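You operate a simulated robot arm through the tools that you are given. There is no shell and no other tool. Be economical: measure what you need, move in short steps, check, and stop when the job is done.

The job below is to be done with a simulated two-armed robot. You get a single attempt, and the scene is never put back.

Task
Wipe up the spill on the dining table top with the yellow cloth and put it back.

Only the result counts: the job must be done as asked and must still hold three seconds after the hand-in. Knocking over, shifting, dropping, spilling or breaking anything else fails it. Flat cloth is picked up by pressing the open fingertips on it (5 to 10 N) and closing them slowly along it; thin cloth reads only 2 to 8 mm in the jaws.

Robot
Two 7-joint arms with two-finger parallel grippers on one trunk, on a base that drives. Base frame: it is fixed to the floor where the robot stands at the start and does not move with it; the origin is under the middle of the robot, x ahead of it, y to its left, z up; the surface under the hand at the start is at about z = 750. Readings come in mm, degrees, newtons and seconds.
The left shoulder is at the start at [110, 169, 1461], the right one opposite. With the tool pointing down near the work surface each hand reaches from about 320 to 700 mm from the robot's upright axis, wherever it stands, measured 20 degrees to its own side. Places, roughly: yellow cloth [800, 100, 800]. Payload 1.57 kg a hand.
The tool frame of a hand sits at the grasp point between the pads (the TCP): z along the fingers, y along the line on which they close. The tips reach 30 mm beyond it. The gripper opens to 80 mm. The fingers are 17 mm wide and 12 mm thick; the gripper's body (40 by 82 mm) begins 80 mm behind the TCP.
Orientation is that of the tool frame in the base frame, as a unit quaternion [x, y, z, w]. With the fingers straight down and closing along the base's y, the tool's x points along the base's -x, its y along +y and its z along -z.

Tools
- The arms move only by the tool step_arm. It takes "left_rows", "right_rows" or both (then of equal length, played together; a hand with none holds still); each is a list of rows, each a list of 3 entries, a list of its own where there are three numbers: the shift along the tool's x, y, z in mm, then the turn, a rotation vector about the tool's x, y, z in degrees, then the closure in counts, from 0 (fully open) to 255 (shut). In form: [[[dx, dy, dz], [rx, ry, rz], gripper], ...]. A call has 1 to 20 rows; each row shifts and turns the commanded pose from where the row before left it, along the tool's axes as they then stand. A row lasts 0.2 s, in which the tool goes at most 50 mm and 8.6 degrees; a call with a longer step from one row to the next is refused whole, and so is a gripper value outside its range. Where a pose cannot be reached the arm comes as near as it can. A force on the tool above 40 N (or 10 N above the force at the start of the call, whichever is more), or a blocked arm, ends the call early, and 0.2 s more pass. Each finger travels about 72 mm/s and halts on what it meets, pressing with about 22 N; the grip force reading is that of the motor and also rises with nothing between the fingers. The clock runs only during rows and for 0.2 s after the last one: add rows that do not move to give the fingers time. The reply holds the time, the measured pose of the TCP, the force on the tool along the base axes, the opening and the grip force, in the units named above and with some noise, with the torque about the TCP (base axes, N m) and any sound that the robot's microphone picked up, and new pictures: "pictures" is both (left out), scene, wrist or none (wrist: the cameras of the hands that moved).
- Cameras (640 x 400 px; columns grow to the right, rows downward): "scene" is now at [140, 37.9, 1633.1]; the picture's right is [0.51, -0.86, 0.00], its down [-0.73, -0.43, -0.54] and it looks along [0.47, 0.27, -0.84] (base axes); focal length 285 px, centre (320, 200). "left" rides on the left gripper at [72, 7, -122] in its tool frame; the picture's right is [-0.09, 1.00, 0.00], its down [-0.84, -0.08, -0.54] and it looks along [-0.54, -0.05, 0.84] (tool axes); focal length 238 px, centre (320, 200). "right" rides on the right gripper at [72, -7, -122] in its tool frame; the picture's right is [0.09, 1.00, 0.00], its down [-0.84, 0.08, -0.54] and it looks along [-0.54, 0.05, 0.84] (tool axes); focal length 238 px, centre (320, 200). There is no depth. A picture from a camera that has moved, and an enlarged one, comes with that camera's place and axes in the base frame and with its lens.
- raise_lower(by): slides the trunk up (or, below 0, down) by that many mm; the arms and the scene camera ride with it, the base frame stays. It gives what a move gives, with no picture.
- steer(legs): drives the robot by 1 to 6 legs, each [ahead, left, turn to the left] in mm, mm and degrees, along the robot's own axes; the way and the turn of a leg run together, so that a leg with both is an arc; at most 1500 mm and 180 degrees a leg. The arms and the cameras ride along, it lands a little off, and it stops where it bumps. It gives what a move gives, and a new picture of the scene camera.
- turn_head(pan, tilt): turns the head with the scene camera to pan (to the left, within 86 degrees either way) and tilt (down, from -29 to 69), counted from straight ahead of the robot. It gives what a move gives, and a new picture of the scene camera.
- zoom(camera, box): a new picture of the part [left, top, right, bottom] of that camera's present view, enlarged. No time passes.
- hand_in(): hands the job in; it is judged then, once.

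Go step by step. Nothing tells you exact positions but the pictures and the camera data: compare them with the known pose of the tool, close in by small moves and look again before you grip or let go. The budget is 120 turns and 260 pictures, counting those below and the enlarged ones. Unless the task says otherwise, let go and move clear before handing in, and close with one line.

The tools are called after ">>>" as name(argument=value, ...) on one line, values as JSON. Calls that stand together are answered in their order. step_arm: Moves the arms, as the interface text tells. Its arguments: {"type":"object","properties":{"left_rows":{"type":"array","items":{"type":"array"}},"right_rows":{"type":"array","items":{"type":"array"}},"pictures":{"type":"string","enum":["both","scene","wrist","none"]}},"required":[]} The other tools are called the same way: raise_lower (by) slides the trunk up or down; steer (legs) drives the base; turn_head (pan, tilt) turns the head that bears the scene camera; zoom (camera, box) takes an enlarged picture of a part of a camera's view; hand_in () hands the job in.

At the start:

```text
time: 0.0
left_tcp_pos: [470.9, 570.5, 949.5]
left_orientation: [0.001, 1.0, 0.0, 0.0]
left_force: [0.0, -0.6, -0.5]
left_moment: [-0.01, 0.01, 0.03]
left_gripper_width: 80.0
left_grasp_force: 0.0
right_tcp_pos: [705.8, -33.7, 1068.0]
right_orientation: [0.0, 1.0, 0.0, 0.0]
right_force: [-0.7, -1.2, 0.8]
right_moment: [0.02, 0.0, -0.01]
right_gripper_width: 79.9
right_grasp_force: 0.0
trunk travel left (down, up): [-775.0, 115.0]
robot x, y, heading: [-1.7, -0.1, 0.3]
head pan, tilt: [30.4, 57.3]
```

scene: 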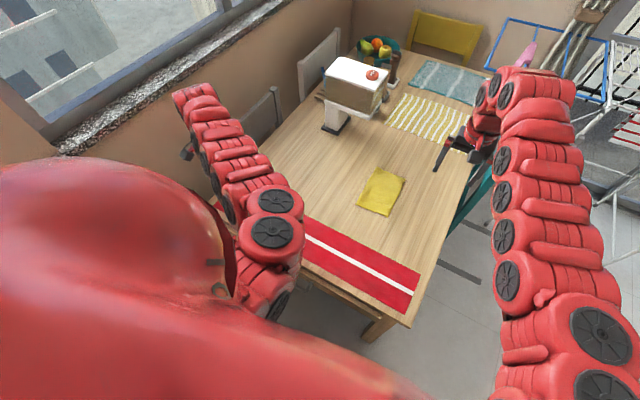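
right: 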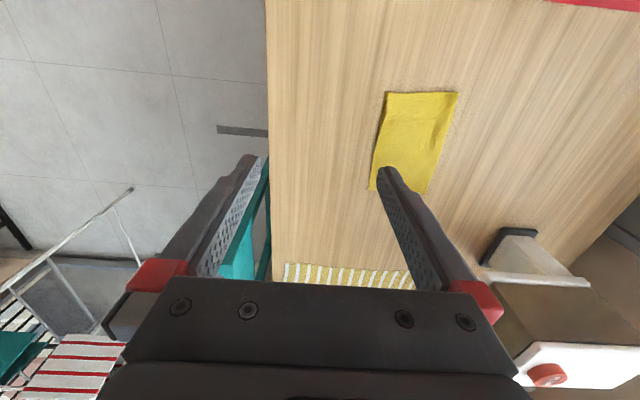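
left: 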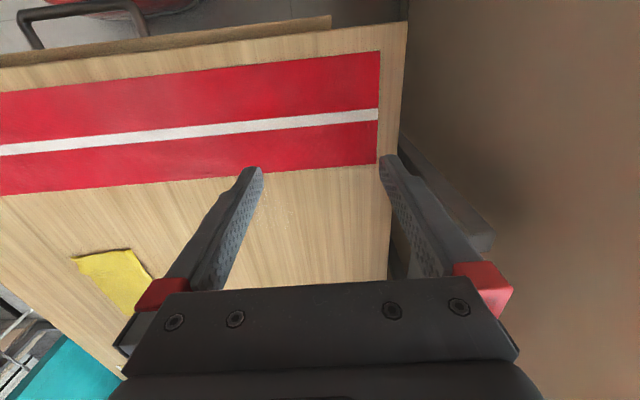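

I see the yellow cloth on the table, but the spill isn't obvious yet. I'll enlarge the table in the scene and hand views to find it.

>>> zoom(camera="scene", box=[230, 120, 490, 320])

>>> zoom(camera="scene", box=[290, 30, 510, 170])

>>> zoom(camera="left", box=[100, 120, 420, 320])

>>> zoom(camera="right", box=[260, 0, 640, 240])

```text
2.00 times, centred on (360, 220) of scene
camera zoom: at [140.0, 37.9, 1633.1], right [0.51, -0.86, 0.0], down [-0.73, -0.43, -0.54], along [0.47, 0.27, -0.84], focal length 569 px, centre (240, 160)
```

zoom: 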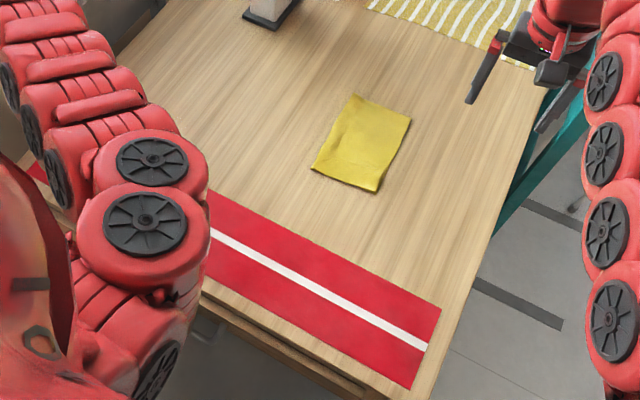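

```text
2.86 times, centred on (400, 100) of scene
camera zoom: at [140.0, 37.9, 1633.1], right [0.51, -0.86, 0.0], down [-0.73, -0.43, -0.54], along [0.47, 0.27, -0.84], focal length 813 px, centre (91, 486)
```

zoom: 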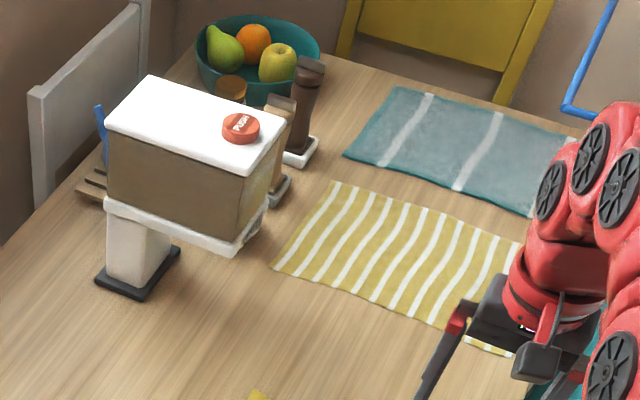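

```text
2.00 times, centred on (260, 220) of left
camera zoom: at [399.0, 577.0, 1071.1], right [0.09, 1.0, 0.0], down [0.84, -0.08, 0.54], along [0.54, -0.05, -0.84], focal length 477 px, centre (440, 160)
```

zoom: 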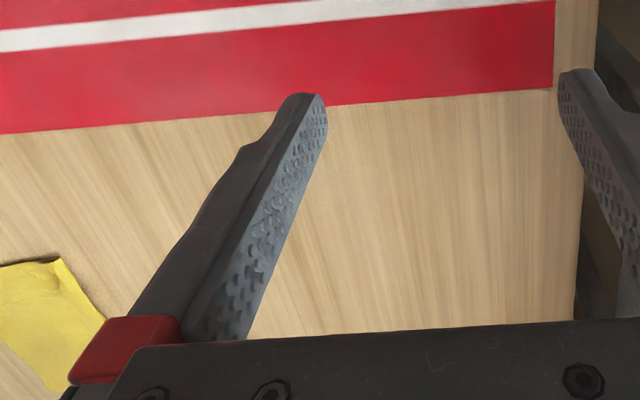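

```text
1.67 times, centred on (450, 120) of right
camera zoom: at [632.9, -41.1, 1189.3], right [-0.09, 1.0, 0.0], down [0.84, 0.08, 0.54], along [0.54, 0.05, -0.84], focal length 397 px, centre (103, 333)
```

zoom: 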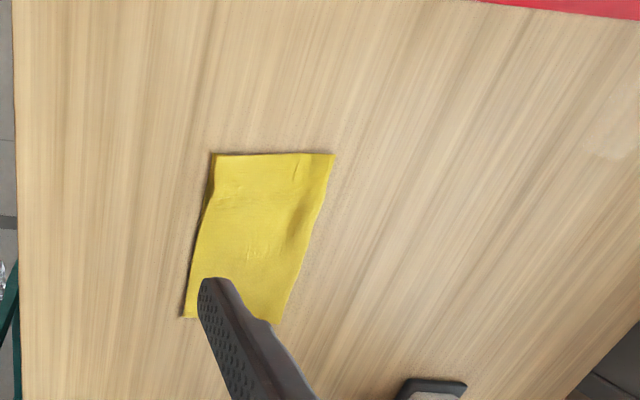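

There is a faint pale, glossy patch at about (630, 464), partly behind the left finger. I'll shift the left hand so I can look at it between its fingers.

>>> step_arm(left_rows=[[[10, -40, -20], [0, 0, 0], 0], [[20, -40, -20], [0, 0, 0], 0], [[20, -20, -20], [0, 0, 0], 0]])

>>> zoom(camera="left", box=[160, 100, 480, 300])

```text
time: 0.8
left_tcp_pos: [433.9, 482.1, 965.1]
left_orientation: [0.001, 1.0, 0.001, -0.001]
left_force: [-0.5, 1.0, 1.0]
left_moment: [0.03, 0.04, 0.01]
left_gripper_width: 80.2
left_grasp_force: 0.1
left hand out of reach, approached as far as the arm can: row 2, 3
right_tcp_pos: [705.8, -35.8, 1065.5]
right_orientation: [0.001, 1.0, 0.001, -0.001]
right_force: [-0.4, -0.6, 0.2]
right_moment: [0.03, -0.03, -0.03]
right_gripper_width: 79.9
right_grasp_force: 0.1
trunk travel left (down, up): [-775.0, 115.0]
robot x, y, heading: [2.7, -1.8, 0.1]
head pan, tilt: [30.4, 57.3]
camera scene: at [141.9, 34.3, 1633.0], right [0.5, -0.86, 0.0], down [-0.73, -0.42, -0.54], along [0.47, 0.27, -0.84], focal length 285 px, centre (320, 200)
camera left: at [362.5, 489.4, 1086.3], right [0.1, 1.0, 0.0], down [0.84, -0.08, 0.54], along [0.54, -0.05, -0.84], focal length 238 px, centre (320, 200)
```

scene: 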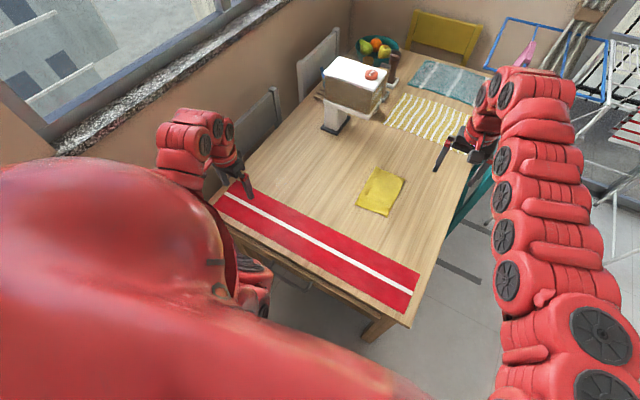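
left: 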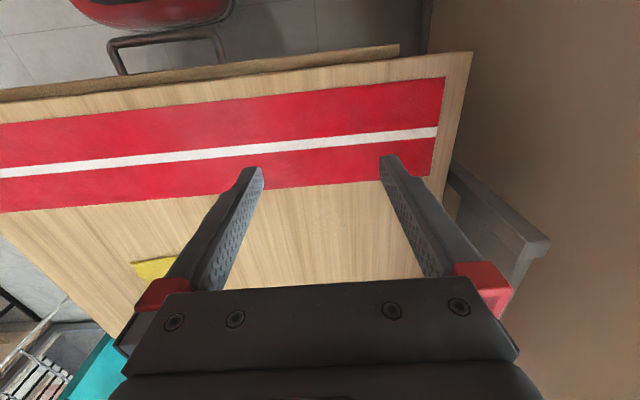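

```text
2.00 times, centred on (320, 200) of left
camera zoom: at [362.5, 489.4, 1086.3], right [0.1, 1.0, 0.0], down [0.84, -0.08, 0.54], along [0.54, -0.05, -0.84], focal length 477 px, centre (320, 200)
```

zoom: 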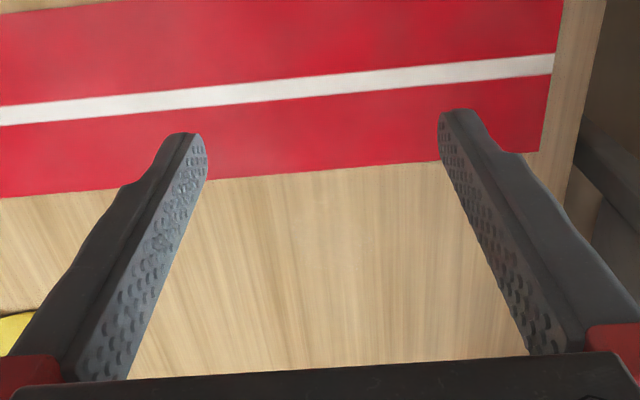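

The left arm has now cleared the scene camera's view of that area. I'll enlarge it there.

>>> zoom(camera="scene", box=[230, 130, 390, 230])

>>> zoom(camera="right", box=[480, 0, 640, 200])

>>> zoom(camera="left", box=[240, 170, 420, 280])

```text
4.00 times, centred on (310, 180) of scene
camera zoom: at [141.9, 34.3, 1633.0], right [0.5, -0.86, 0.0], down [-0.73, -0.42, -0.54], along [0.47, 0.27, -0.84], focal length 1138 px, centre (360, 280)
```

zoom: 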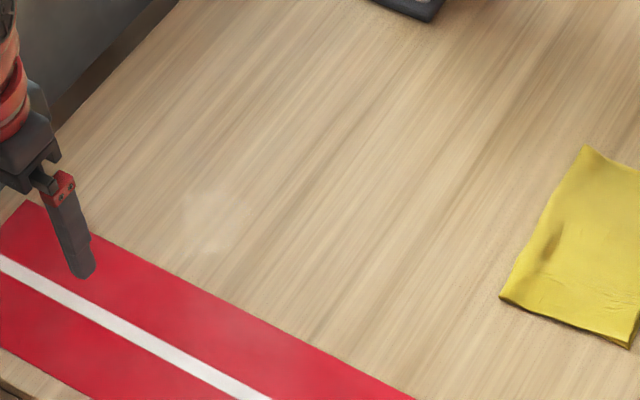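

```text
2.00 times, centred on (560, 100) of right
camera zoom: at [634.3, -44.5, 1188.4], right [-0.09, 1.0, 0.0], down [0.84, 0.07, 0.54], along [0.54, 0.05, -0.84], focal length 477 px, centre (-160, 400)
```

zoom: 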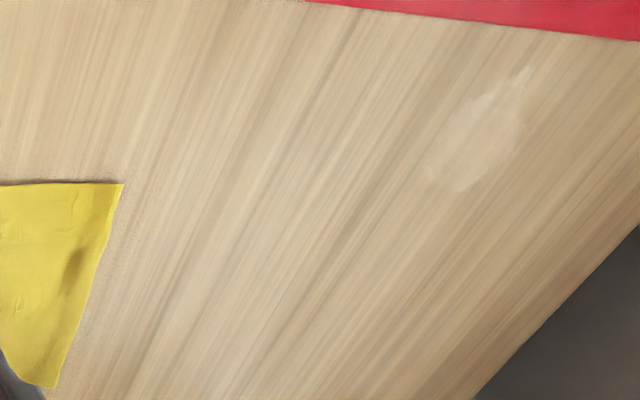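

```text
3.56 times, centred on (330, 225) of left
camera zoom: at [362.5, 489.4, 1086.3], right [0.1, 1.0, 0.0], down [0.84, -0.08, 0.54], along [0.54, -0.05, -0.84], focal length 848 px, centre (284, 111)
```

zoom: 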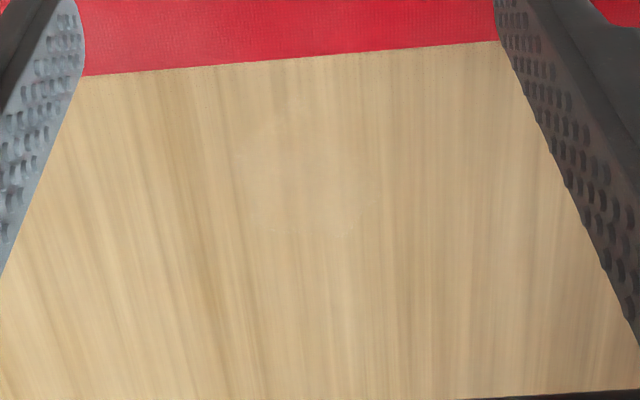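

The spill is a pale patch spanning about x 567–660, y 440–515 on the table at z≈750. The cloth lies flat around (788, 140), about 190×115. I need to get closer, so I'll check the space in front of the base.

>>> turn_head(pan=0, tilt=69)

>>> turn_head(pan=70, tilt=60)

```text
time: 1.8
left_tcp_pos: [434.2, 487.4, 963.3]
left_orientation: [0.0, 1.0, 0.0, 0.001]
left_force: [-0.5, 0.3, 0.7]
left_moment: [0.02, 0.03, -0.02]
left_gripper_width: 80.0
left_grasp_force: 0.1
right_tcp_pos: [704.9, -33.9, 1068.6]
right_orientation: [0.0, 1.0, 0.001, 0.0]
right_force: [-0.4, -0.4, -1.0]
right_moment: [-0.01, -0.01, 0.01]
right_gripper_width: 80.1
right_grasp_force: 0.0
trunk travel left (down, up): [-775.0, 115.0]
robot x, y, heading: [1.9, 0.1, 0.0]
head pan, tilt: [0.0, 68.8]
camera scene: at [136.0, 2.4, 1620.4], right [0.0, -1.0, 0.0], down [-0.93, 0.0, -0.36], along [0.36, 0.0, -0.93], focal length 285 px, centre (320, 200)
```

scene: 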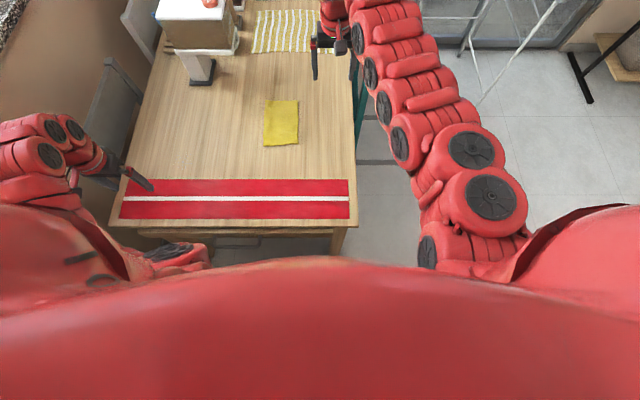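

```text
time: 3.2
left_tcp_pos: [433.1, 486.5, 963.8]
left_orientation: [0.0, 1.0, 0.001, 0.001]
left_force: [-0.5, 0.0, -0.2]
left_moment: [0.01, 0.07, 0.0]
left_gripper_width: 79.9
left_grasp_force: 0.1
right_tcp_pos: [705.6, -35.2, 1067.7]
right_orientation: [0.0, 1.0, 0.001, 0.0]
right_force: [-0.6, 0.0, -0.1]
right_moment: [0.03, -0.01, -0.04]
right_gripper_width: 79.9
right_grasp_force: 0.2
trunk travel left (down, up): [-775.0, 115.0]
robot x, y, heading: [0.0, -1.5, 0.1]
head pan, tilt: [70.0, 60.0]
camera scene: at [102.7, 65.3, 1629.8], right [0.94, -0.34, 0.0], down [-0.3, -0.81, -0.5], along [0.17, 0.47, -0.87], focal length 285 px, centre (320, 200)
```

scene: 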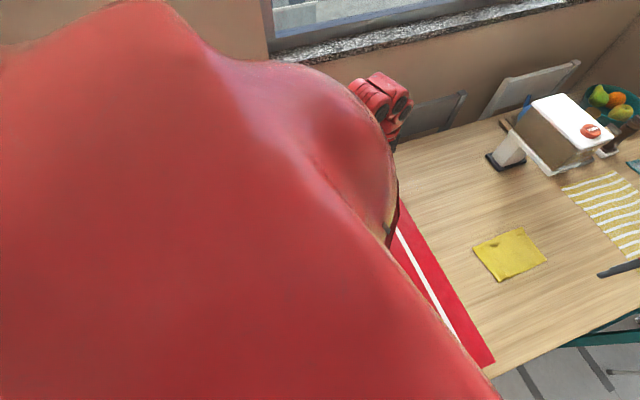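

The table's near edge is at about x=385. I'll check what the dark rail and red shape at the top of the left hand's view are before driving.

>>> zoom(camera="left", box=[0, 0, 420, 130])

>>> step_arm(left_rows=[[[0, -10, 0], [0, -8, 0], 0], [[0, -10, 0], [0, -8, 0], 0], [[0, -10, 0], [0, -8, 0], 0], [[0, 0, 0], [0, -8, 0], 0]], pictures="wrist")

```text
1.52 times, centred on (210, 65) of left
camera zoom: at [361.0, 493.0, 1085.8], right [0.09, 1.0, 0.0], down [0.84, -0.08, 0.54], along [0.54, -0.05, -0.84], focal length 363 px, centre (488, 406)
```

zoom: 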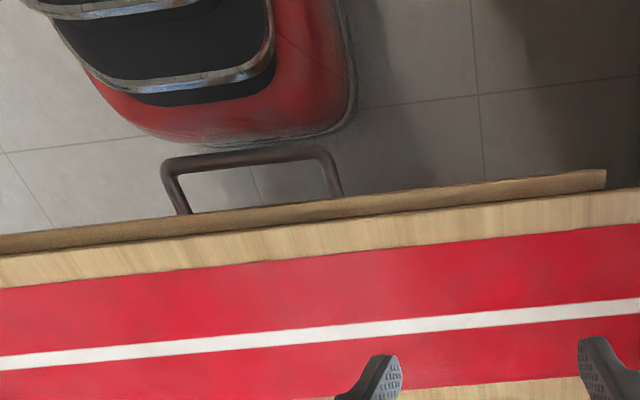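

```text
time: 4.2
left_tcp_pos: [432.6, 457.1, 964.8]
left_orientation: [0.001, 0.961, -0.001, 0.276]
left_force: [-0.7, 0.0, -0.3]
left_moment: [0.03, -0.02, -0.02]
left_gripper_width: 79.9
left_grasp_force: 0.1
right_tcp_pos: [703.5, -33.8, 1067.5]
right_orientation: [0.001, 1.0, 0.001, 0.0]
right_force: [-0.1, -1.2, 0.1]
right_moment: [0.0, -0.03, -0.02]
right_gripper_width: 80.0
right_grasp_force: 0.1
trunk travel left (down, up): [-775.0, 115.0]
robot x, y, heading: [-4.2, -2.1, -0.1]
head pan, tilt: [70.0, 60.0]
camera left: at [307.3, 463.1, 1029.6], right [0.08, 1.0, 0.05], down [0.42, -0.08, 0.9], along [0.9, -0.05, -0.42], focal length 238 px, centre (320, 200)
```

left: 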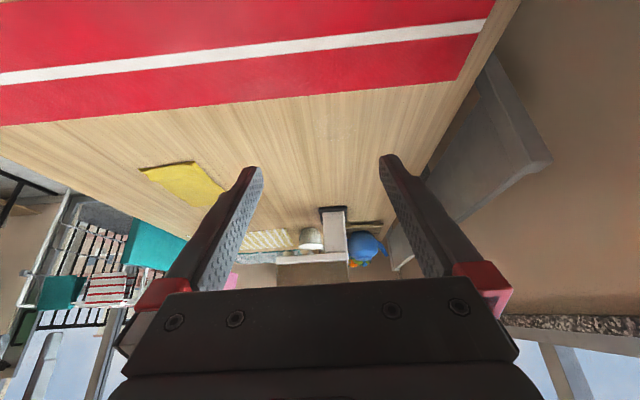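

The dark U-shaped rail sits between the base front (x≈260) and the table. I'll tilt the hand back the other way and look down from the head to place it.

>>> turn_head(pan=15, tilt=69)

>>> zoom(camera="scene", box=[160, 180, 400, 330])

>>> step_arm(left_rows=[[[0, 0, 0], [0, 8, 0], 0], [[0, 0, 0], [0, 8, 0], 0], [[0, 0, 0], [0, 8, 0], 0], [[0, 0, 0], [0, 8, 0], 0], [[0, 0, 0], [0, 8, 0], 0], [[0, 0, 0], [0, 8, 0], 0], [[0, 0, 0], [0, 8, 0], 0]], pictures="wrist")

```text
time: 5.4
left_tcp_pos: [433.5, 457.2, 964.5]
left_orientation: [0.0, 0.962, -0.001, 0.274]
left_force: [-0.4, -0.4, 0.1]
left_moment: [-0.01, 0.02, 0.03]
left_gripper_width: 79.9
left_grasp_force: 0.0
right_tcp_pos: [704.4, -33.3, 1066.8]
right_orientation: [0.002, 1.0, 0.001, 0.0]
right_force: [0.0, -0.1, 0.8]
right_moment: [-0.01, 0.04, -0.02]
right_gripper_width: 80.2
right_grasp_force: 0.1
trunk travel left (down, up): [-775.0, 115.0]
robot x, y, heading: [-2.4, 3.8, 0.1]
head pan, tilt: [15.0, 68.8]
camera scene: at [134.0, 17.2, 1620.4], right [0.26, -0.97, 0.0], down [-0.9, -0.24, -0.36], along [0.35, 0.09, -0.93], focal length 285 px, centre (320, 200)
```

scene: 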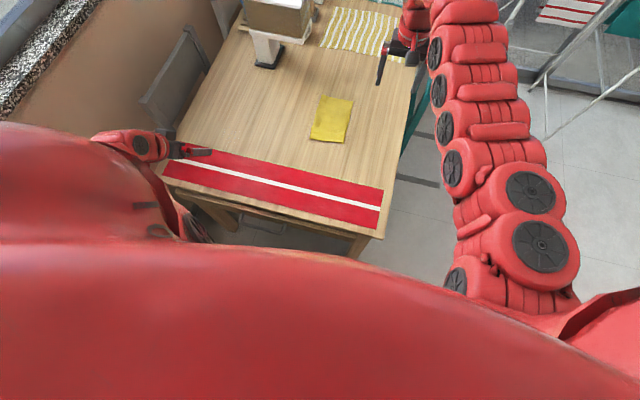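

```text
2.67 times, centred on (280, 255) of scene
camera zoom: at [134.0, 17.2, 1620.4], right [0.26, -0.97, 0.0], down [-0.9, -0.24, -0.36], along [0.35, 0.09, -0.93], focal length 759 px, centre (427, 53)
```

zoom: 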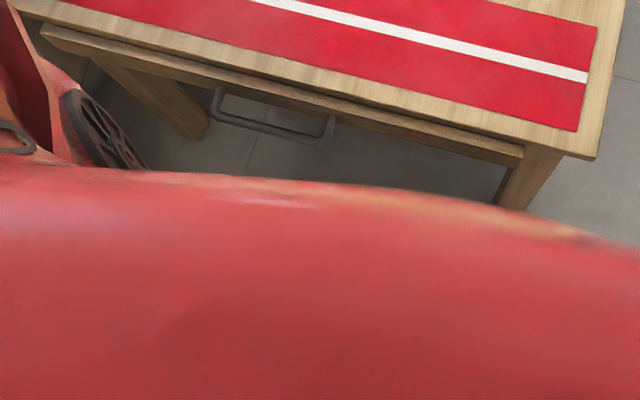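

```text
time: 7.0
left_tcp_pos: [447.2, 466.7, 921.9]
left_orientation: [0.002, 0.978, -0.002, -0.209]
left_force: [-0.1, -0.7, 0.7]
left_moment: [-0.01, -0.02, 0.02]
left_gripper_width: 80.1
left_grasp_force: 0.1
left hand out of reach, approached as far as the arm can: row 5, 6
right_tcp_pos: [705.3, -33.5, 1067.4]
right_orientation: [0.001, 1.0, 0.001, 0.0]
right_force: [0.2, 0.6, 0.7]
right_moment: [0.01, 0.03, -0.05]
right_gripper_width: 80.0
right_grasp_force: 0.0
trunk travel left (down, up): [-775.0, 115.0]
robot x, y, heading: [1.1, -0.6, -0.2]
head pan, tilt: [15.0, 68.8]
camera left: at [431.2, 473.0, 1062.5], right [0.09, 1.0, -0.04], down [0.98, -0.08, 0.15], along [0.15, -0.06, -0.99], focal length 238 px, centre (320, 200)
```

left: 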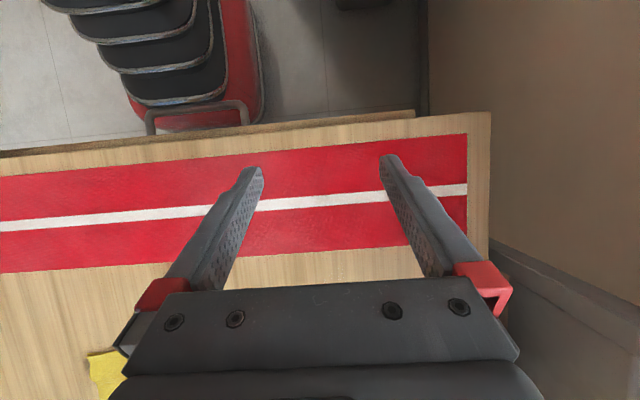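

The rail is just the table's drawer handle at z≈700, and the low base can go under the table between the legs. I'll pull the right hand back out of the way, set the left hand upright, then drive closer.

>>> step_arm(left_rows=[[[0, 0, -15], [0, -8, 0], 0], [[0, 0, -15], [0, -8, 0], 0], [[0, 0, -15], [0, -8, 0], 0], [[0, 0, 0], [0, 0, 0], 0], [[0, 0, 0], [0, 0, 0], 0], [[0, 0, 0], [0, 0, 0], 0]], right_rows=[[[40, -25, 0], [0, 0, 0], 0], [[40, -25, 0], [0, 0, 0], 0], [[40, -25, 0], [0, 0, 0], 0], [[40, -25, 0], [0, 0, 0], 0], [[40, -25, 0], [0, 0, 0], 0], [[40, -25, 0], [0, 0, 0], 0]], pictures="scene")

>>> steer(legs=[[60, 120, 0]])

```text
time: 8.4
left_tcp_pos: [467.5, 476.6, 953.7]
left_orientation: [0.0, 1.0, 0.001, 0.0]
left_force: [1.3, 0.1, 0.3]
left_moment: [0.0, 0.01, 0.0]
left_gripper_width: 80.3
left_grasp_force: 0.1
left hand out of reach, approached as far as the arm can: row 1, 2
right_tcp_pos: [642.8, -75.2, 1071.1]
right_orientation: [0.0, 1.0, 0.001, 0.0]
right_force: [-0.4, 0.6, 0.0]
right_moment: [-0.03, -0.04, -0.01]
right_gripper_width: 80.0
right_grasp_force: 0.0
right hand out of reach, approached as far as the arm can: row 2, 3, 4, 5, 6
trunk travel left (down, up): [-775.0, 115.0]
robot x, y, heading: [1.7, -1.1, 0.3]
head pan, tilt: [15.0, 68.8]
camera scene: at [134.1, 16.4, 1620.4], right [0.26, -0.97, 0.0], down [-0.9, -0.24, -0.36], along [0.35, 0.09, -0.93], focal length 285 px, centre (320, 200)
```

scene: 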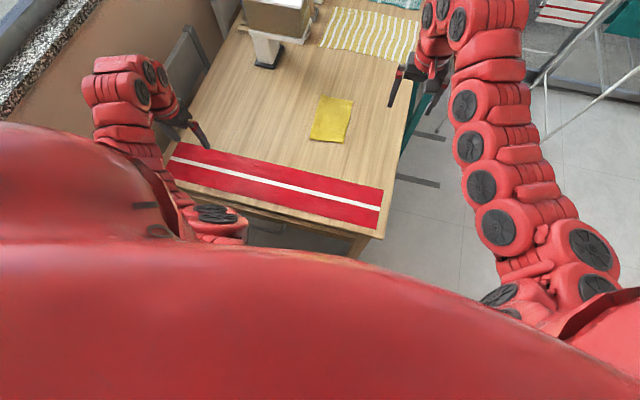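

```text
time: 9.7
left_tcp_pos: [524.2, 596.5, 955.3]
left_orientation: [0.0, 1.0, 0.0, 0.0]
left_force: [1.0, 0.1, -0.1]
left_moment: [0.01, -0.01, 0.02]
left_gripper_width: 80.3
left_grasp_force: 0.0
right_tcp_pos: [701.7, 42.7, 1070.5]
right_orientation: [-0.001, 1.0, 0.001, 0.0]
right_force: [0.2, 0.1, 0.4]
right_moment: [0.01, 0.0, -0.01]
right_gripper_width: 80.1
right_grasp_force: 0.0
trunk travel left (down, up): [-775.0, 115.0]
robot x, y, heading: [58.9, 119.2, 0.1]
head pan, tilt: [15.0, 68.8]
camera scene: at [191.9, 135.3, 1620.5], right [0.26, -0.97, 0.0], down [-0.9, -0.24, -0.36], along [0.35, 0.1, -0.93], focal length 285 px, centre (320, 200)
```

scene: 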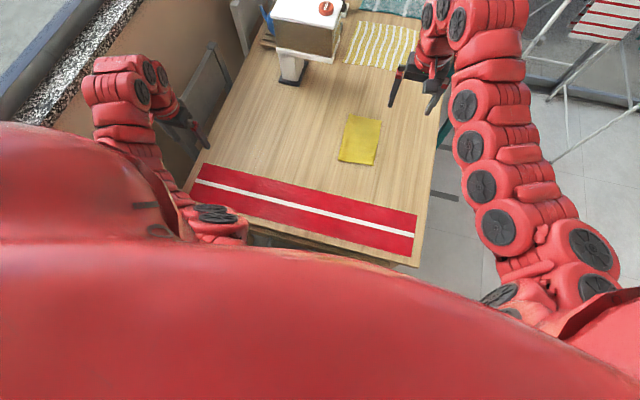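

The drive landed well. I'll swing the right hand further out to the right, drive a bit farther ahead, and then bring the left hand over to the cloth.

>>> step_arm(right_rows=[[[0, -45, 0], [0, 0, 0], 0], [[0, -45, 0], [0, 0, 0], 0], [[0, -45, 0], [0, 0, 0], 0], [[0, -45, 0], [0, 0, 0], 0], [[0, -45, 0], [0, 0, 0], 0], [[0, -45, 0], [0, 0, 0], 0]], pictures="none")

>>> steer(legs=[[60, 0, 0]])

```text
time: 11.1
left_tcp_pos: [525.4, 595.5, 956.2]
left_orientation: [0.0, 1.0, 0.0, 0.0]
left_force: [-0.2, -0.5, 0.2]
left_moment: [0.01, 0.0, 0.02]
left_gripper_width: 79.7
left_grasp_force: 0.0
right_tcp_pos: [715.5, -228.5, 1073.7]
right_orientation: [-0.001, 1.0, 0.001, 0.0]
right_force: [-0.6, -0.8, -0.1]
right_moment: [0.04, -0.02, 0.02]
right_gripper_width: 79.9
right_grasp_force: 0.0
right hand out of reach, approached as far as the arm can: row 2
trunk travel left (down, up): [-775.0, 115.0]
robot x, y, heading: [58.6, 118.9, 0.0]
head pan, tilt: [15.0, 68.8]
```

```text
time: 12.1
left_tcp_pos: [584.5, 596.4, 956.0]
left_orientation: [0.0, 1.0, -0.001, 0.0]
left_force: [0.4, 0.8, 0.2]
left_moment: [0.01, 0.06, 0.01]
left_gripper_width: 80.2
left_grasp_force: 0.1
right_tcp_pos: [774.4, -227.7, 1074.7]
right_orientation: [0.0, 1.0, 0.001, 0.001]
right_force: [-0.1, -0.3, 0.5]
right_moment: [0.01, 0.01, 0.02]
right_gripper_width: 79.8
right_grasp_force: 0.0
trunk travel left (down, up): [-775.0, 115.0]
robot x, y, heading: [115.7, 120.3, 0.0]
head pan, tilt: [15.0, 68.8]
camera scene: at [250.0, 136.6, 1620.7], right [0.26, -0.97, 0.0], down [-0.9, -0.24, -0.36], along [0.35, 0.09, -0.93], focal length 285 px, centre (320, 200)
```

scene: 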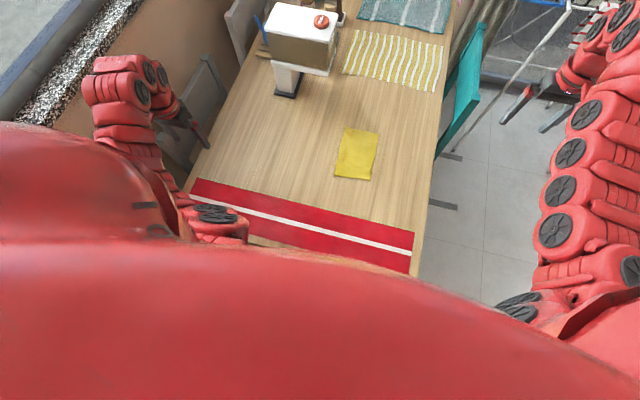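

The robot now stands at (116, 120). I'll swing the left hand over the cloth at safe height.

>>> step_arm(left_rows=[[[-14, -38, 0], [0, 0, 0], 0], [[-14, -38, 0], [0, 0, 0], 0], [[-14, -38, 0], [0, 0, 0], 0], [[-14, -38, 0], [0, 0, 0], 0], [[-14, -38, 0], [0, 0, 0], 0], [[-14, -38, 0], [0, 0, 0], 0], [[-14, -38, 0], [0, 0, 0], 0], [[-14, -38, 0], [0, 0, 0], 0], [[-14, -38, 0], [0, 0, 0], 0], [[-14, -38, 0], [0, 0, 0], 0], [[-14, -38, 0], [0, 0, 0], 0], [[-12, -38, 0], [0, 0, 0], 0], [[0, 0, 0], [0, 0, 0], 0]])

```text
time: 14.9
left_tcp_pos: [750.0, 142.2, 957.0]
left_orientation: [0.0, 1.0, 0.0, 0.0]
left_force: [-0.9, 0.3, 0.6]
left_moment: [-0.01, -0.01, -0.02]
left_gripper_width: 79.9
left_grasp_force: 0.1
right_tcp_pos: [774.6, -226.1, 1074.6]
right_orientation: [0.001, 1.0, 0.0, 0.0]
right_force: [-0.1, -0.2, 0.4]
right_moment: [0.0, 0.0, 0.02]
right_gripper_width: 80.1
right_grasp_force: 0.0
trunk travel left (down, up): [-775.0, 115.0]
robot x, y, heading: [117.5, 121.2, 0.1]
head pan, tilt: [15.0, 68.8]
camera scene: at [251.6, 137.4, 1620.4], right [0.26, -0.97, 0.0], down [-0.9, -0.24, -0.36], along [0.35, 0.09, -0.93], focal length 285 px, centre (320, 200)
camera left: at [678.7, 147.8, 1077.8], right [0.09, 1.0, 0.0], down [0.84, -0.08, 0.54], along [0.54, -0.05, -0.84], focal length 238 px, centre (320, 200)
```

scene: 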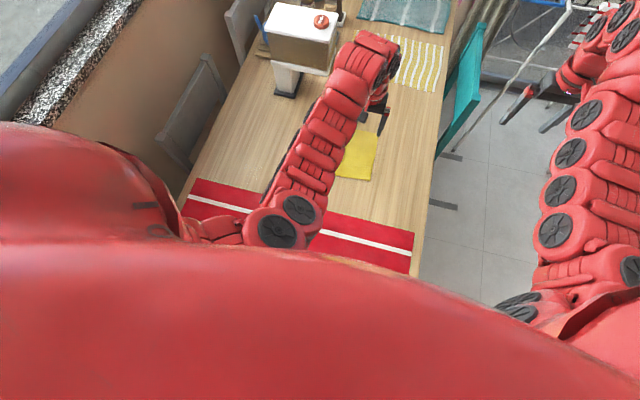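
left: 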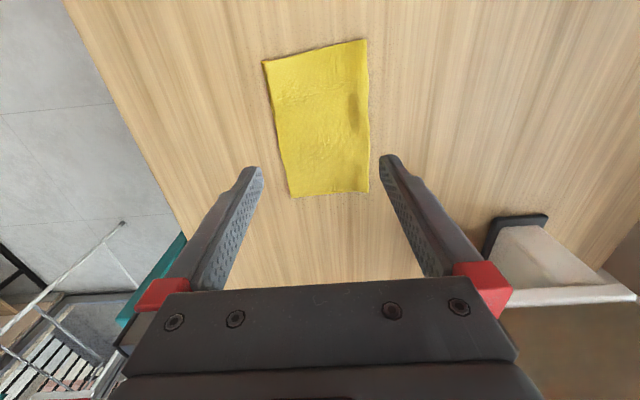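

The cloth spans x 680–881, y 79–205, centred at about (781, 142). I'll move over its centre and descend to just above it.

>>> step_arm(left_rows=[[[-15, 0, 30], [0, 0, 0], 0], [[-16, 0, 30], [0, 0, 0], 0], [[0, 0, 30], [0, 0, 0], 0], [[0, 0, 30], [0, 0, 0], 0], [[0, 0, 25], [0, 0, 0], 0], [[0, 0, 12], [0, 0, 0], 0], [[0, 0, 0], [0, 0, 0], 0]])

```text
time: 16.5
left_tcp_pos: [766.6, 144.1, 823.2]
left_orientation: [0.0, 1.0, 0.0, -0.001]
left_force: [-0.1, -0.7, 0.3]
left_moment: [-0.01, -0.01, -0.01]
left_gripper_width: 80.1
left_grasp_force: 0.1
left hand out of reach, approached as far as the arm can: row 4, 5, 6
right_tcp_pos: [776.1, -227.6, 1074.8]
right_orientation: [0.0, 1.0, 0.001, 0.001]
right_force: [0.2, -0.1, 0.4]
right_moment: [-0.01, -0.01, 0.02]
right_gripper_width: 80.0
right_grasp_force: 0.1
trunk travel left (down, up): [-775.0, 115.0]
robot x, y, heading: [113.7, 120.5, -0.0]
head pan, tilt: [15.0, 68.8]
camera scene: at [251.9, 136.4, 1620.4], right [0.26, -0.97, 0.0], down [-0.9, -0.24, -0.36], along [0.35, 0.09, -0.93], focal length 285 px, centre (320, 200)
camera left: at [694.8, 150.5, 945.1], right [0.09, 1.0, 0.0], down [0.84, -0.08, 0.54], along [0.54, -0.05, -0.84], focal length 238 px, centre (320, 200)
```

scene: 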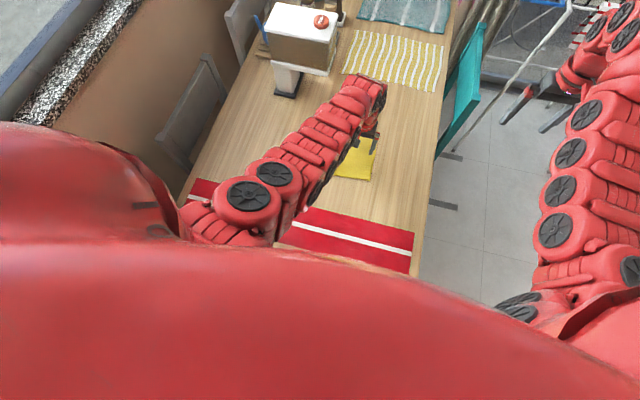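
left: 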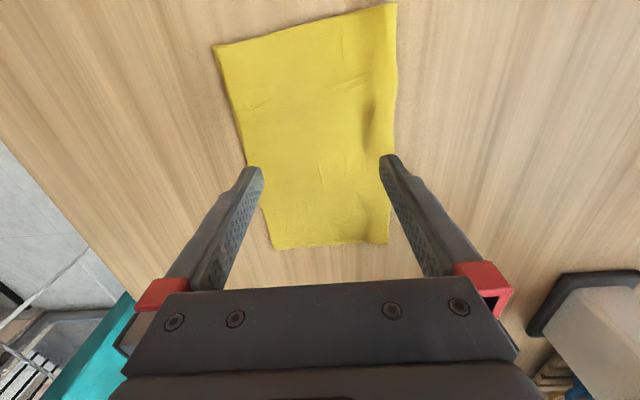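

The pose is out of reach from this height. I'll raise both hands, then lower the trunk by 130 mm.

>>> step_arm(left_rows=[[[0, 0, -30], [0, 0, 0], 0], [[0, 0, -30], [0, 0, 0], 0], [[0, 0, -30], [0, 0, 0], 0], [[0, 0, -30], [0, 0, 0], 0], [[0, 0, -30], [0, 0, 0], 0]], right_rows=[[[0, 0, -25], [0, 0, 0], 0], [[0, 0, -25], [0, 0, 0], 0], [[0, 0, -25], [0, 0, 0], 0], [[0, 0, -25], [0, 0, 0], 0], [[0, 0, -25], [0, 0, 0], 0]], pictures="none")

>>> raise_lower(by=-130)

```text
time: 17.7
left_tcp_pos: [765.3, 144.8, 974.4]
left_orientation: [-0.002, 1.0, 0.0, 0.0]
left_force: [-0.7, 0.5, 0.2]
left_moment: [-0.05, 0.01, -0.01]
left_gripper_width: 80.1
left_grasp_force: 0.1
right_tcp_pos: [773.8, -226.7, 1199.7]
right_orientation: [0.0, 1.0, 0.0, 0.001]
right_force: [0.0, 0.0, 0.8]
right_moment: [-0.03, -0.01, 0.02]
right_gripper_width: 79.9
right_grasp_force: 0.1
trunk travel left (down, up): [-775.0, 115.0]
robot x, y, heading: [121.5, 122.5, -0.4]
head pan, tilt: [15.0, 68.8]
```

```text
time: 19.2
left_tcp_pos: [765.2, 143.0, 844.3]
left_orientation: [-0.001, 1.0, 0.001, 0.001]
left_force: [0.2, 0.2, 0.4]
left_moment: [0.02, -0.01, -0.03]
left_gripper_width: 79.9
left_grasp_force: 0.0
right_tcp_pos: [773.3, -227.6, 1069.3]
right_orientation: [0.0, 1.0, 0.0, 0.001]
right_force: [0.1, -0.2, -0.4]
right_moment: [0.03, -0.03, -0.02]
right_gripper_width: 80.1
right_grasp_force: 0.0
trunk travel left (down, up): [-645.0, 245.0]
robot x, y, heading: [120.9, 120.9, 0.2]
head pan, tilt: [15.0, 68.8]
```

Now I'll descend over the cloth's centre, gently and in small steps near contact.

>>> step_arm(left_rows=[[[-16, 0, 15], [0, 0, 0], 0], [[0, 0, 15], [0, 0, 0], 0], [[0, 0, 15], [0, 0, 0], 0], [[0, 0, 5], [0, 0, 0], 0], [[0, 0, 5], [0, 0, 0], 0], [[0, 0, 0], [0, 0, 0], 0]])

```text
time: 20.6
left_tcp_pos: [781.2, 142.0, 788.3]
left_orientation: [-0.001, 1.0, -0.001, 0.0]
left_force: [0.2, -0.3, -0.8]
left_moment: [0.0, -0.01, 0.01]
left_gripper_width: 80.1
left_grasp_force: 0.0
right_tcp_pos: [774.6, -227.2, 1069.9]
right_orientation: [0.0, 1.0, 0.001, 0.0]
right_force: [0.3, -1.0, -0.1]
right_moment: [0.01, 0.0, 0.0]
right_gripper_width: 79.8
right_grasp_force: 0.1
trunk travel left (down, up): [-645.0, 245.0]
robot x, y, heading: [115.9, 119.8, 0.1]
head pan, tilt: [15.0, 68.8]
camera scene: at [251.9, 136.5, 1490.4], right [0.26, -0.97, 0.0], down [-0.9, -0.24, -0.36], along [0.35, 0.09, -0.93], focal length 285 px, centre (320, 200)
camera left: at [709.4, 148.7, 909.9], right [0.09, 1.0, 0.0], down [0.84, -0.08, 0.54], along [0.54, -0.05, -0.84], focal length 238 px, centre (320, 200)
```

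scene: 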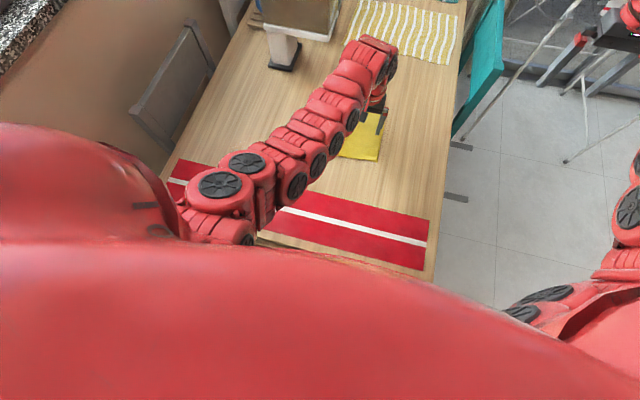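
left: 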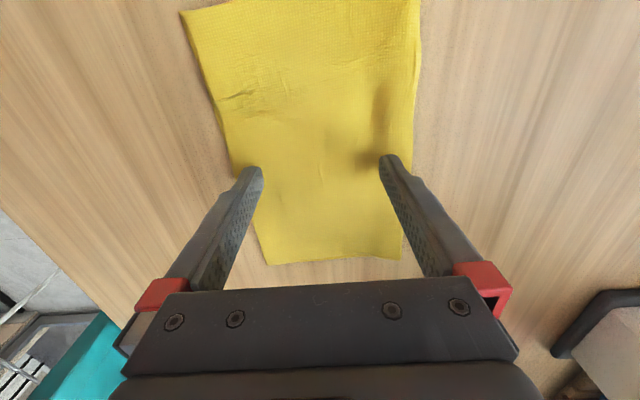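

The tips hover a little above the cloth, inside its width. I'll press down in small steps until contact.

>>> step_arm(left_rows=[[[0, 0, 2], [0, 0, 0], 0], [[0, 0, 2], [0, 0, 0], 0], [[0, 0, 2], [0, 0, 0], 0], [[0, 0, 0], [0, 0, 0], 0]], pictures="none")

```text
time: 21.6
left_tcp_pos: [782.2, 142.3, 783.1]
left_orientation: [0.001, 1.0, -0.001, 0.0]
left_force: [-0.2, 0.3, -0.1]
left_moment: [-0.05, -0.03, -0.01]
left_gripper_width: 80.0
left_grasp_force: 0.1
right_tcp_pos: [774.5, -227.0, 1068.6]
right_orientation: [0.0, 1.0, 0.001, 0.001]
right_force: [-0.4, -0.8, -0.6]
right_moment: [-0.01, 0.0, 0.0]
right_gripper_width: 80.1
right_grasp_force: 0.1
trunk travel left (down, up): [-645.0, 245.0]
robot x, y, heading: [118.3, 121.9, 0.2]
head pan, tilt: [15.0, 68.8]
```

>>> step_arm(left_rows=[[[0, 0, 2], [0, 0, 0], 0], [[0, 0, 1], [0, 0, 0], 0], [[0, 0, 1], [0, 0, 0], 0], [[0, 0, 0], [0, 0, 0], 0]], pictures="none")

```text
time: 22.6
left_tcp_pos: [782.0, 142.7, 781.6]
left_orientation: [-0.001, 1.0, -0.001, 0.004]
left_force: [4.0, 2.1, 25.1]
left_moment: [-0.4, -0.08, 0.09]
left_gripper_width: 80.0
left_grasp_force: 0.1
right_tcp_pos: [772.1, -227.2, 1071.9]
right_orientation: [0.0, 1.0, 0.0, 0.001]
right_force: [0.1, 0.5, 0.1]
right_moment: [0.01, 0.0, -0.01]
right_gripper_width: 80.0
right_grasp_force: 0.1
trunk travel left (down, up): [-645.0, 245.0]
robot x, y, heading: [121.4, 115.9, 0.2]
head pan, tilt: [15.0, 68.8]
```

Contact is at TCP z≈782, with 25 N on the tool. I'll ease off to about 8 N.

>>> step_arm(left_rows=[[[0, 0, -1.6], [0, 0, 0], 0], [[0, 0, 0], [0, 0, 0], 0]], pictures="none")

```text
time: 23.2
left_tcp_pos: [780.9, 143.9, 781.7]
left_orientation: [0.0, 1.0, -0.001, 0.002]
left_force: [5.3, -0.6, 22.5]
left_moment: [-0.5, -0.21, 0.11]
left_gripper_width: 79.6
left_grasp_force: 0.1
right_tcp_pos: [772.5, -227.3, 1071.8]
right_orientation: [0.001, 1.0, 0.002, 0.001]
right_force: [-0.2, -0.4, -0.5]
right_moment: [0.02, 0.0, -0.02]
right_gripper_width: 79.9
right_grasp_force: 0.0
trunk travel left (down, up): [-645.0, 245.0]
robot x, y, heading: [115.8, 120.1, 0.1]
head pan, tilt: [15.0, 68.8]
```

>>> step_arm(left_rows=[[[0, 0, -1.5], [0, 0, 0], 0], [[0, 0, 0], [0, 0, 0], 0]], pictures="none")

```text
time: 23.9
left_tcp_pos: [781.5, 142.2, 782.5]
left_orientation: [0.0, 1.0, 0.0, -0.002]
left_force: [2.9, 0.7, 13.0]
left_moment: [-0.43, -0.08, 0.08]
left_gripper_width: 80.1
left_grasp_force: 0.0
right_tcp_pos: [772.5, -227.5, 1070.7]
right_orientation: [0.0, 1.0, 0.001, 0.0]
right_force: [0.0, -0.2, 0.3]
right_moment: [-0.03, 0.01, -0.01]
right_gripper_width: 79.7
right_grasp_force: 0.0
trunk travel left (down, up): [-645.0, 245.0]
robot x, y, heading: [118.2, 118.5, 0.0]
head pan, tilt: [15.0, 68.8]
```

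>>> step_arm(left_rows=[[[0, 0, -0.7], [0, 0, 0], 0], [[0, 0, 0], [0, 0, 0], 12], [[0, 0, 0], [0, 0, 0], 24], [[0, 0, 0], [0, 0, 0], 36], [[0, 0, 0], [0, 0, 0], 48], [[0, 0, 0], [0, 0, 0], 60], [[0, 0, 0], [0, 0, 0], 72], [[0, 0, 0], [0, 0, 0], 84], [[0, 0, 0], [0, 0, 0], 96]], pictures="wrist")

```text
time: 25.9
left_tcp_pos: [782.1, 142.2, 782.9]
left_orientation: [0.0, 1.0, 0.0, 0.0]
left_force: [-0.1, 0.6, 1.8]
left_moment: [-0.03, -0.02, 0.01]
left_gripper_width: 49.8
left_grasp_force: 0.0
right_tcp_pos: [774.3, -227.8, 1069.7]
right_orientation: [0.0, 1.0, 0.001, 0.0]
right_force: [0.6, -0.6, 0.4]
right_moment: [-0.01, -0.01, -0.01]
right_gripper_width: 80.0
right_grasp_force: 0.0
trunk travel left (down, up): [-645.0, 245.0]
robot x, y, heading: [116.9, 122.0, 0.1]
head pan, tilt: [15.0, 68.8]
camera left: at [710.2, 149.0, 903.9], right [0.09, 1.0, 0.0], down [0.84, -0.08, 0.54], along [0.54, -0.05, -0.84], focal length 238 px, centre (320, 200)
```

left: 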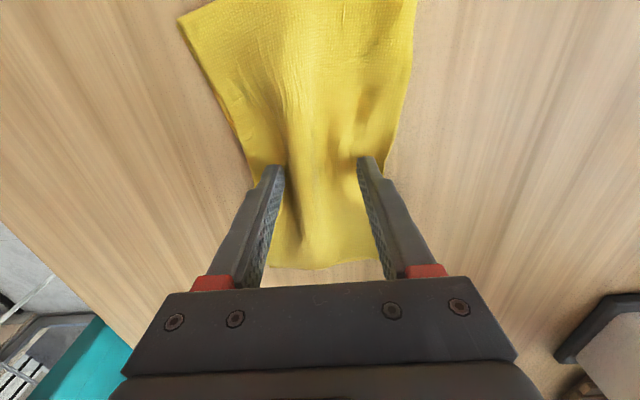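

The cloth is bunching up between the fingers. The force fell to 2 N, so I'll press slightly more and keep closing.

>>> step_arm(left_rows=[[[0, 0, 1], [0, 0, 0], 100], [[0, 0, 0], [0, 0, 0], 112], [[0, 0, 0], [0, 0, 0], 124], [[0, 0, 0.4], [0, 0, 0], 136], [[0, 0, 0], [0, 0, 0], 148], [[0, 0, 0], [0, 0, 0], 160], [[0, 0, 0.4], [0, 0, 0], 172], [[0, 0, 0], [0, 0, 0], 184]], pictures="wrist")

```text
time: 27.6
left_tcp_pos: [781.3, 142.7, 783.0]
left_orientation: [-0.001, 1.0, 0.0, 0.001]
left_force: [1.0, -1.6, 13.6]
left_moment: [-0.19, -0.04, 0.01]
left_gripper_width: 22.3
left_grasp_force: 0.0
right_tcp_pos: [773.1, -227.6, 1070.5]
right_orientation: [0.001, 1.0, 0.001, 0.001]
right_force: [-0.1, -0.2, -0.6]
right_moment: [0.03, -0.01, 0.0]
right_gripper_width: 80.0
right_grasp_force: 0.0
trunk travel left (down, up): [-645.0, 245.0]
robot x, y, heading: [123.3, 117.8, -0.0]
head pan, tilt: [15.0, 68.8]
camera left: at [708.4, 148.7, 903.3], right [0.09, 1.0, 0.0], down [0.84, -0.08, 0.54], along [0.54, -0.05, -0.84], focal length 238 px, centre (320, 200)
```

left: 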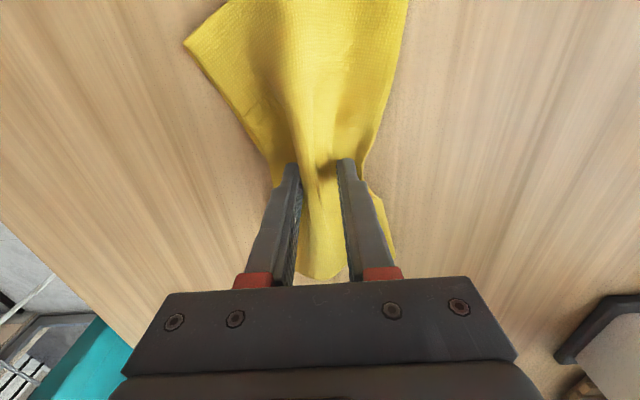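

>>> step_arm(left_rows=[[[0, 0, -0.5], [0, 0, 0], 196], [[0, 0, 0], [0, 0, 0], 208], [[0, 0, 0], [0, 0, 0], 220], [[0, 0, 0], [0, 0, 0], 232], [[0, 0, 0], [0, 0, 0], 244], [[0, 0, 0], [0, 0, 0], 255], [[0, 0, 0], [0, 0, 0], 255], [[0, 0, 0], [0, 0, 0], 255]], pictures="wrist")

```text
time: 29.4
left_tcp_pos: [780.1, 142.8, 782.7]
left_orientation: [0.0, 1.0, 0.0, -0.001]
left_force: [-0.1, -0.3, 12.2]
left_moment: [-0.06, 0.02, -0.01]
left_gripper_width: 8.1
left_grasp_force: 21.3
right_tcp_pos: [774.1, -227.7, 1070.7]
right_orientation: [0.0, 1.0, 0.001, 0.001]
right_force: [0.9, 0.2, 0.7]
right_moment: [-0.01, -0.01, 0.01]
right_gripper_width: 80.0
right_grasp_force: 0.0
trunk travel left (down, up): [-645.0, 245.0]
robot x, y, heading: [117.5, 116.3, -0.0]
head pan, tilt: [15.0, 68.8]
camera left: at [708.3, 149.0, 903.5], right [0.09, 1.0, 0.0], down [0.84, -0.08, 0.54], along [0.54, -0.05, -0.84], focal length 238 px, centre (320, 200)
```

left: 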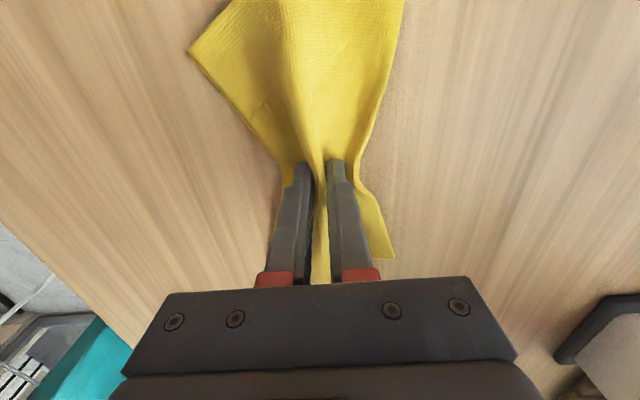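

The grip reads 8.1 mm with 21 N on it, so the cloth is pinched. I'll lift and check it.

>>> step_arm(left_rows=[[[0, 0, -15], [0, 0, 0], 255], [[0, 0, -25], [0, 0, 0], 255], [[0, 0, -30], [0, 0, 0], 255], [[0, 0, -30], [0, 0, 0], 255], [[0, 0, -30], [0, 0, 0], 255], [[0, 0, -30], [0, 0, 0], 255], [[0, 0, 0], [0, 0, 0], 255]])

```text
time: 31.1
left_tcp_pos: [779.4, 144.3, 941.3]
left_orientation: [-0.001, 1.0, -0.001, -0.001]
left_force: [0.6, -0.3, 0.5]
left_moment: [0.0, 0.03, 0.0]
left_gripper_width: 3.9
left_grasp_force: 22.1
right_tcp_pos: [774.3, -227.6, 1069.7]
right_orientation: [0.0, 1.0, 0.001, 0.0]
right_force: [-0.2, 0.0, -0.2]
right_moment: [0.01, -0.02, 0.02]
right_gripper_width: 80.0
right_grasp_force: 0.1
trunk travel left (down, up): [-645.0, 245.0]
robot x, y, heading: [117.1, 119.0, 0.1]
head pan, tilt: [15.0, 68.8]
camera scene: at [252.1, 136.3, 1490.4], right [0.26, -0.97, 0.0], down [-0.9, -0.24, -0.36], along [0.35, 0.09, -0.93], focal length 285 px, centre (320, 200)
camera left: at [708.9, 149.2, 1062.8], right [0.09, 1.0, 0.0], down [0.84, -0.08, 0.54], along [0.54, -0.05, -0.84], focal length 238 px, centre (320, 200)
```

scene: 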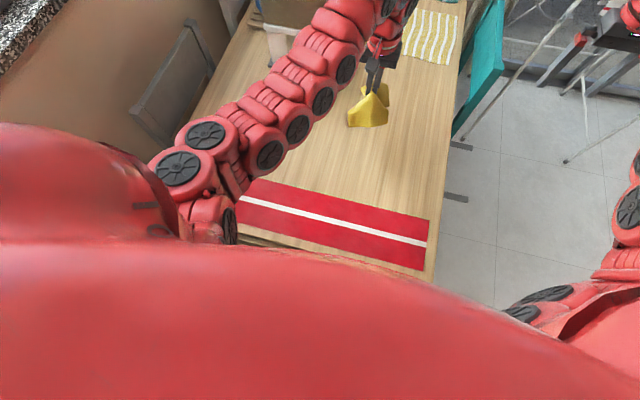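
left: 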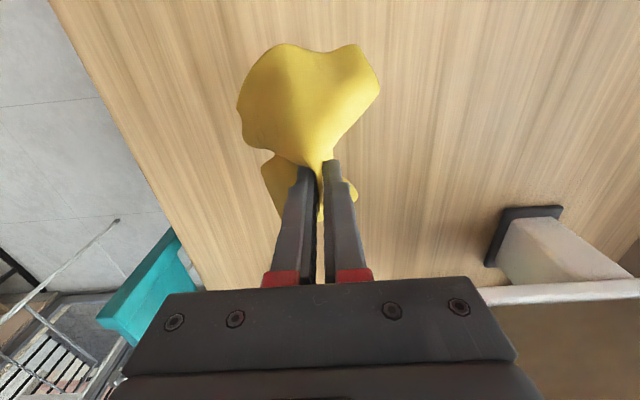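

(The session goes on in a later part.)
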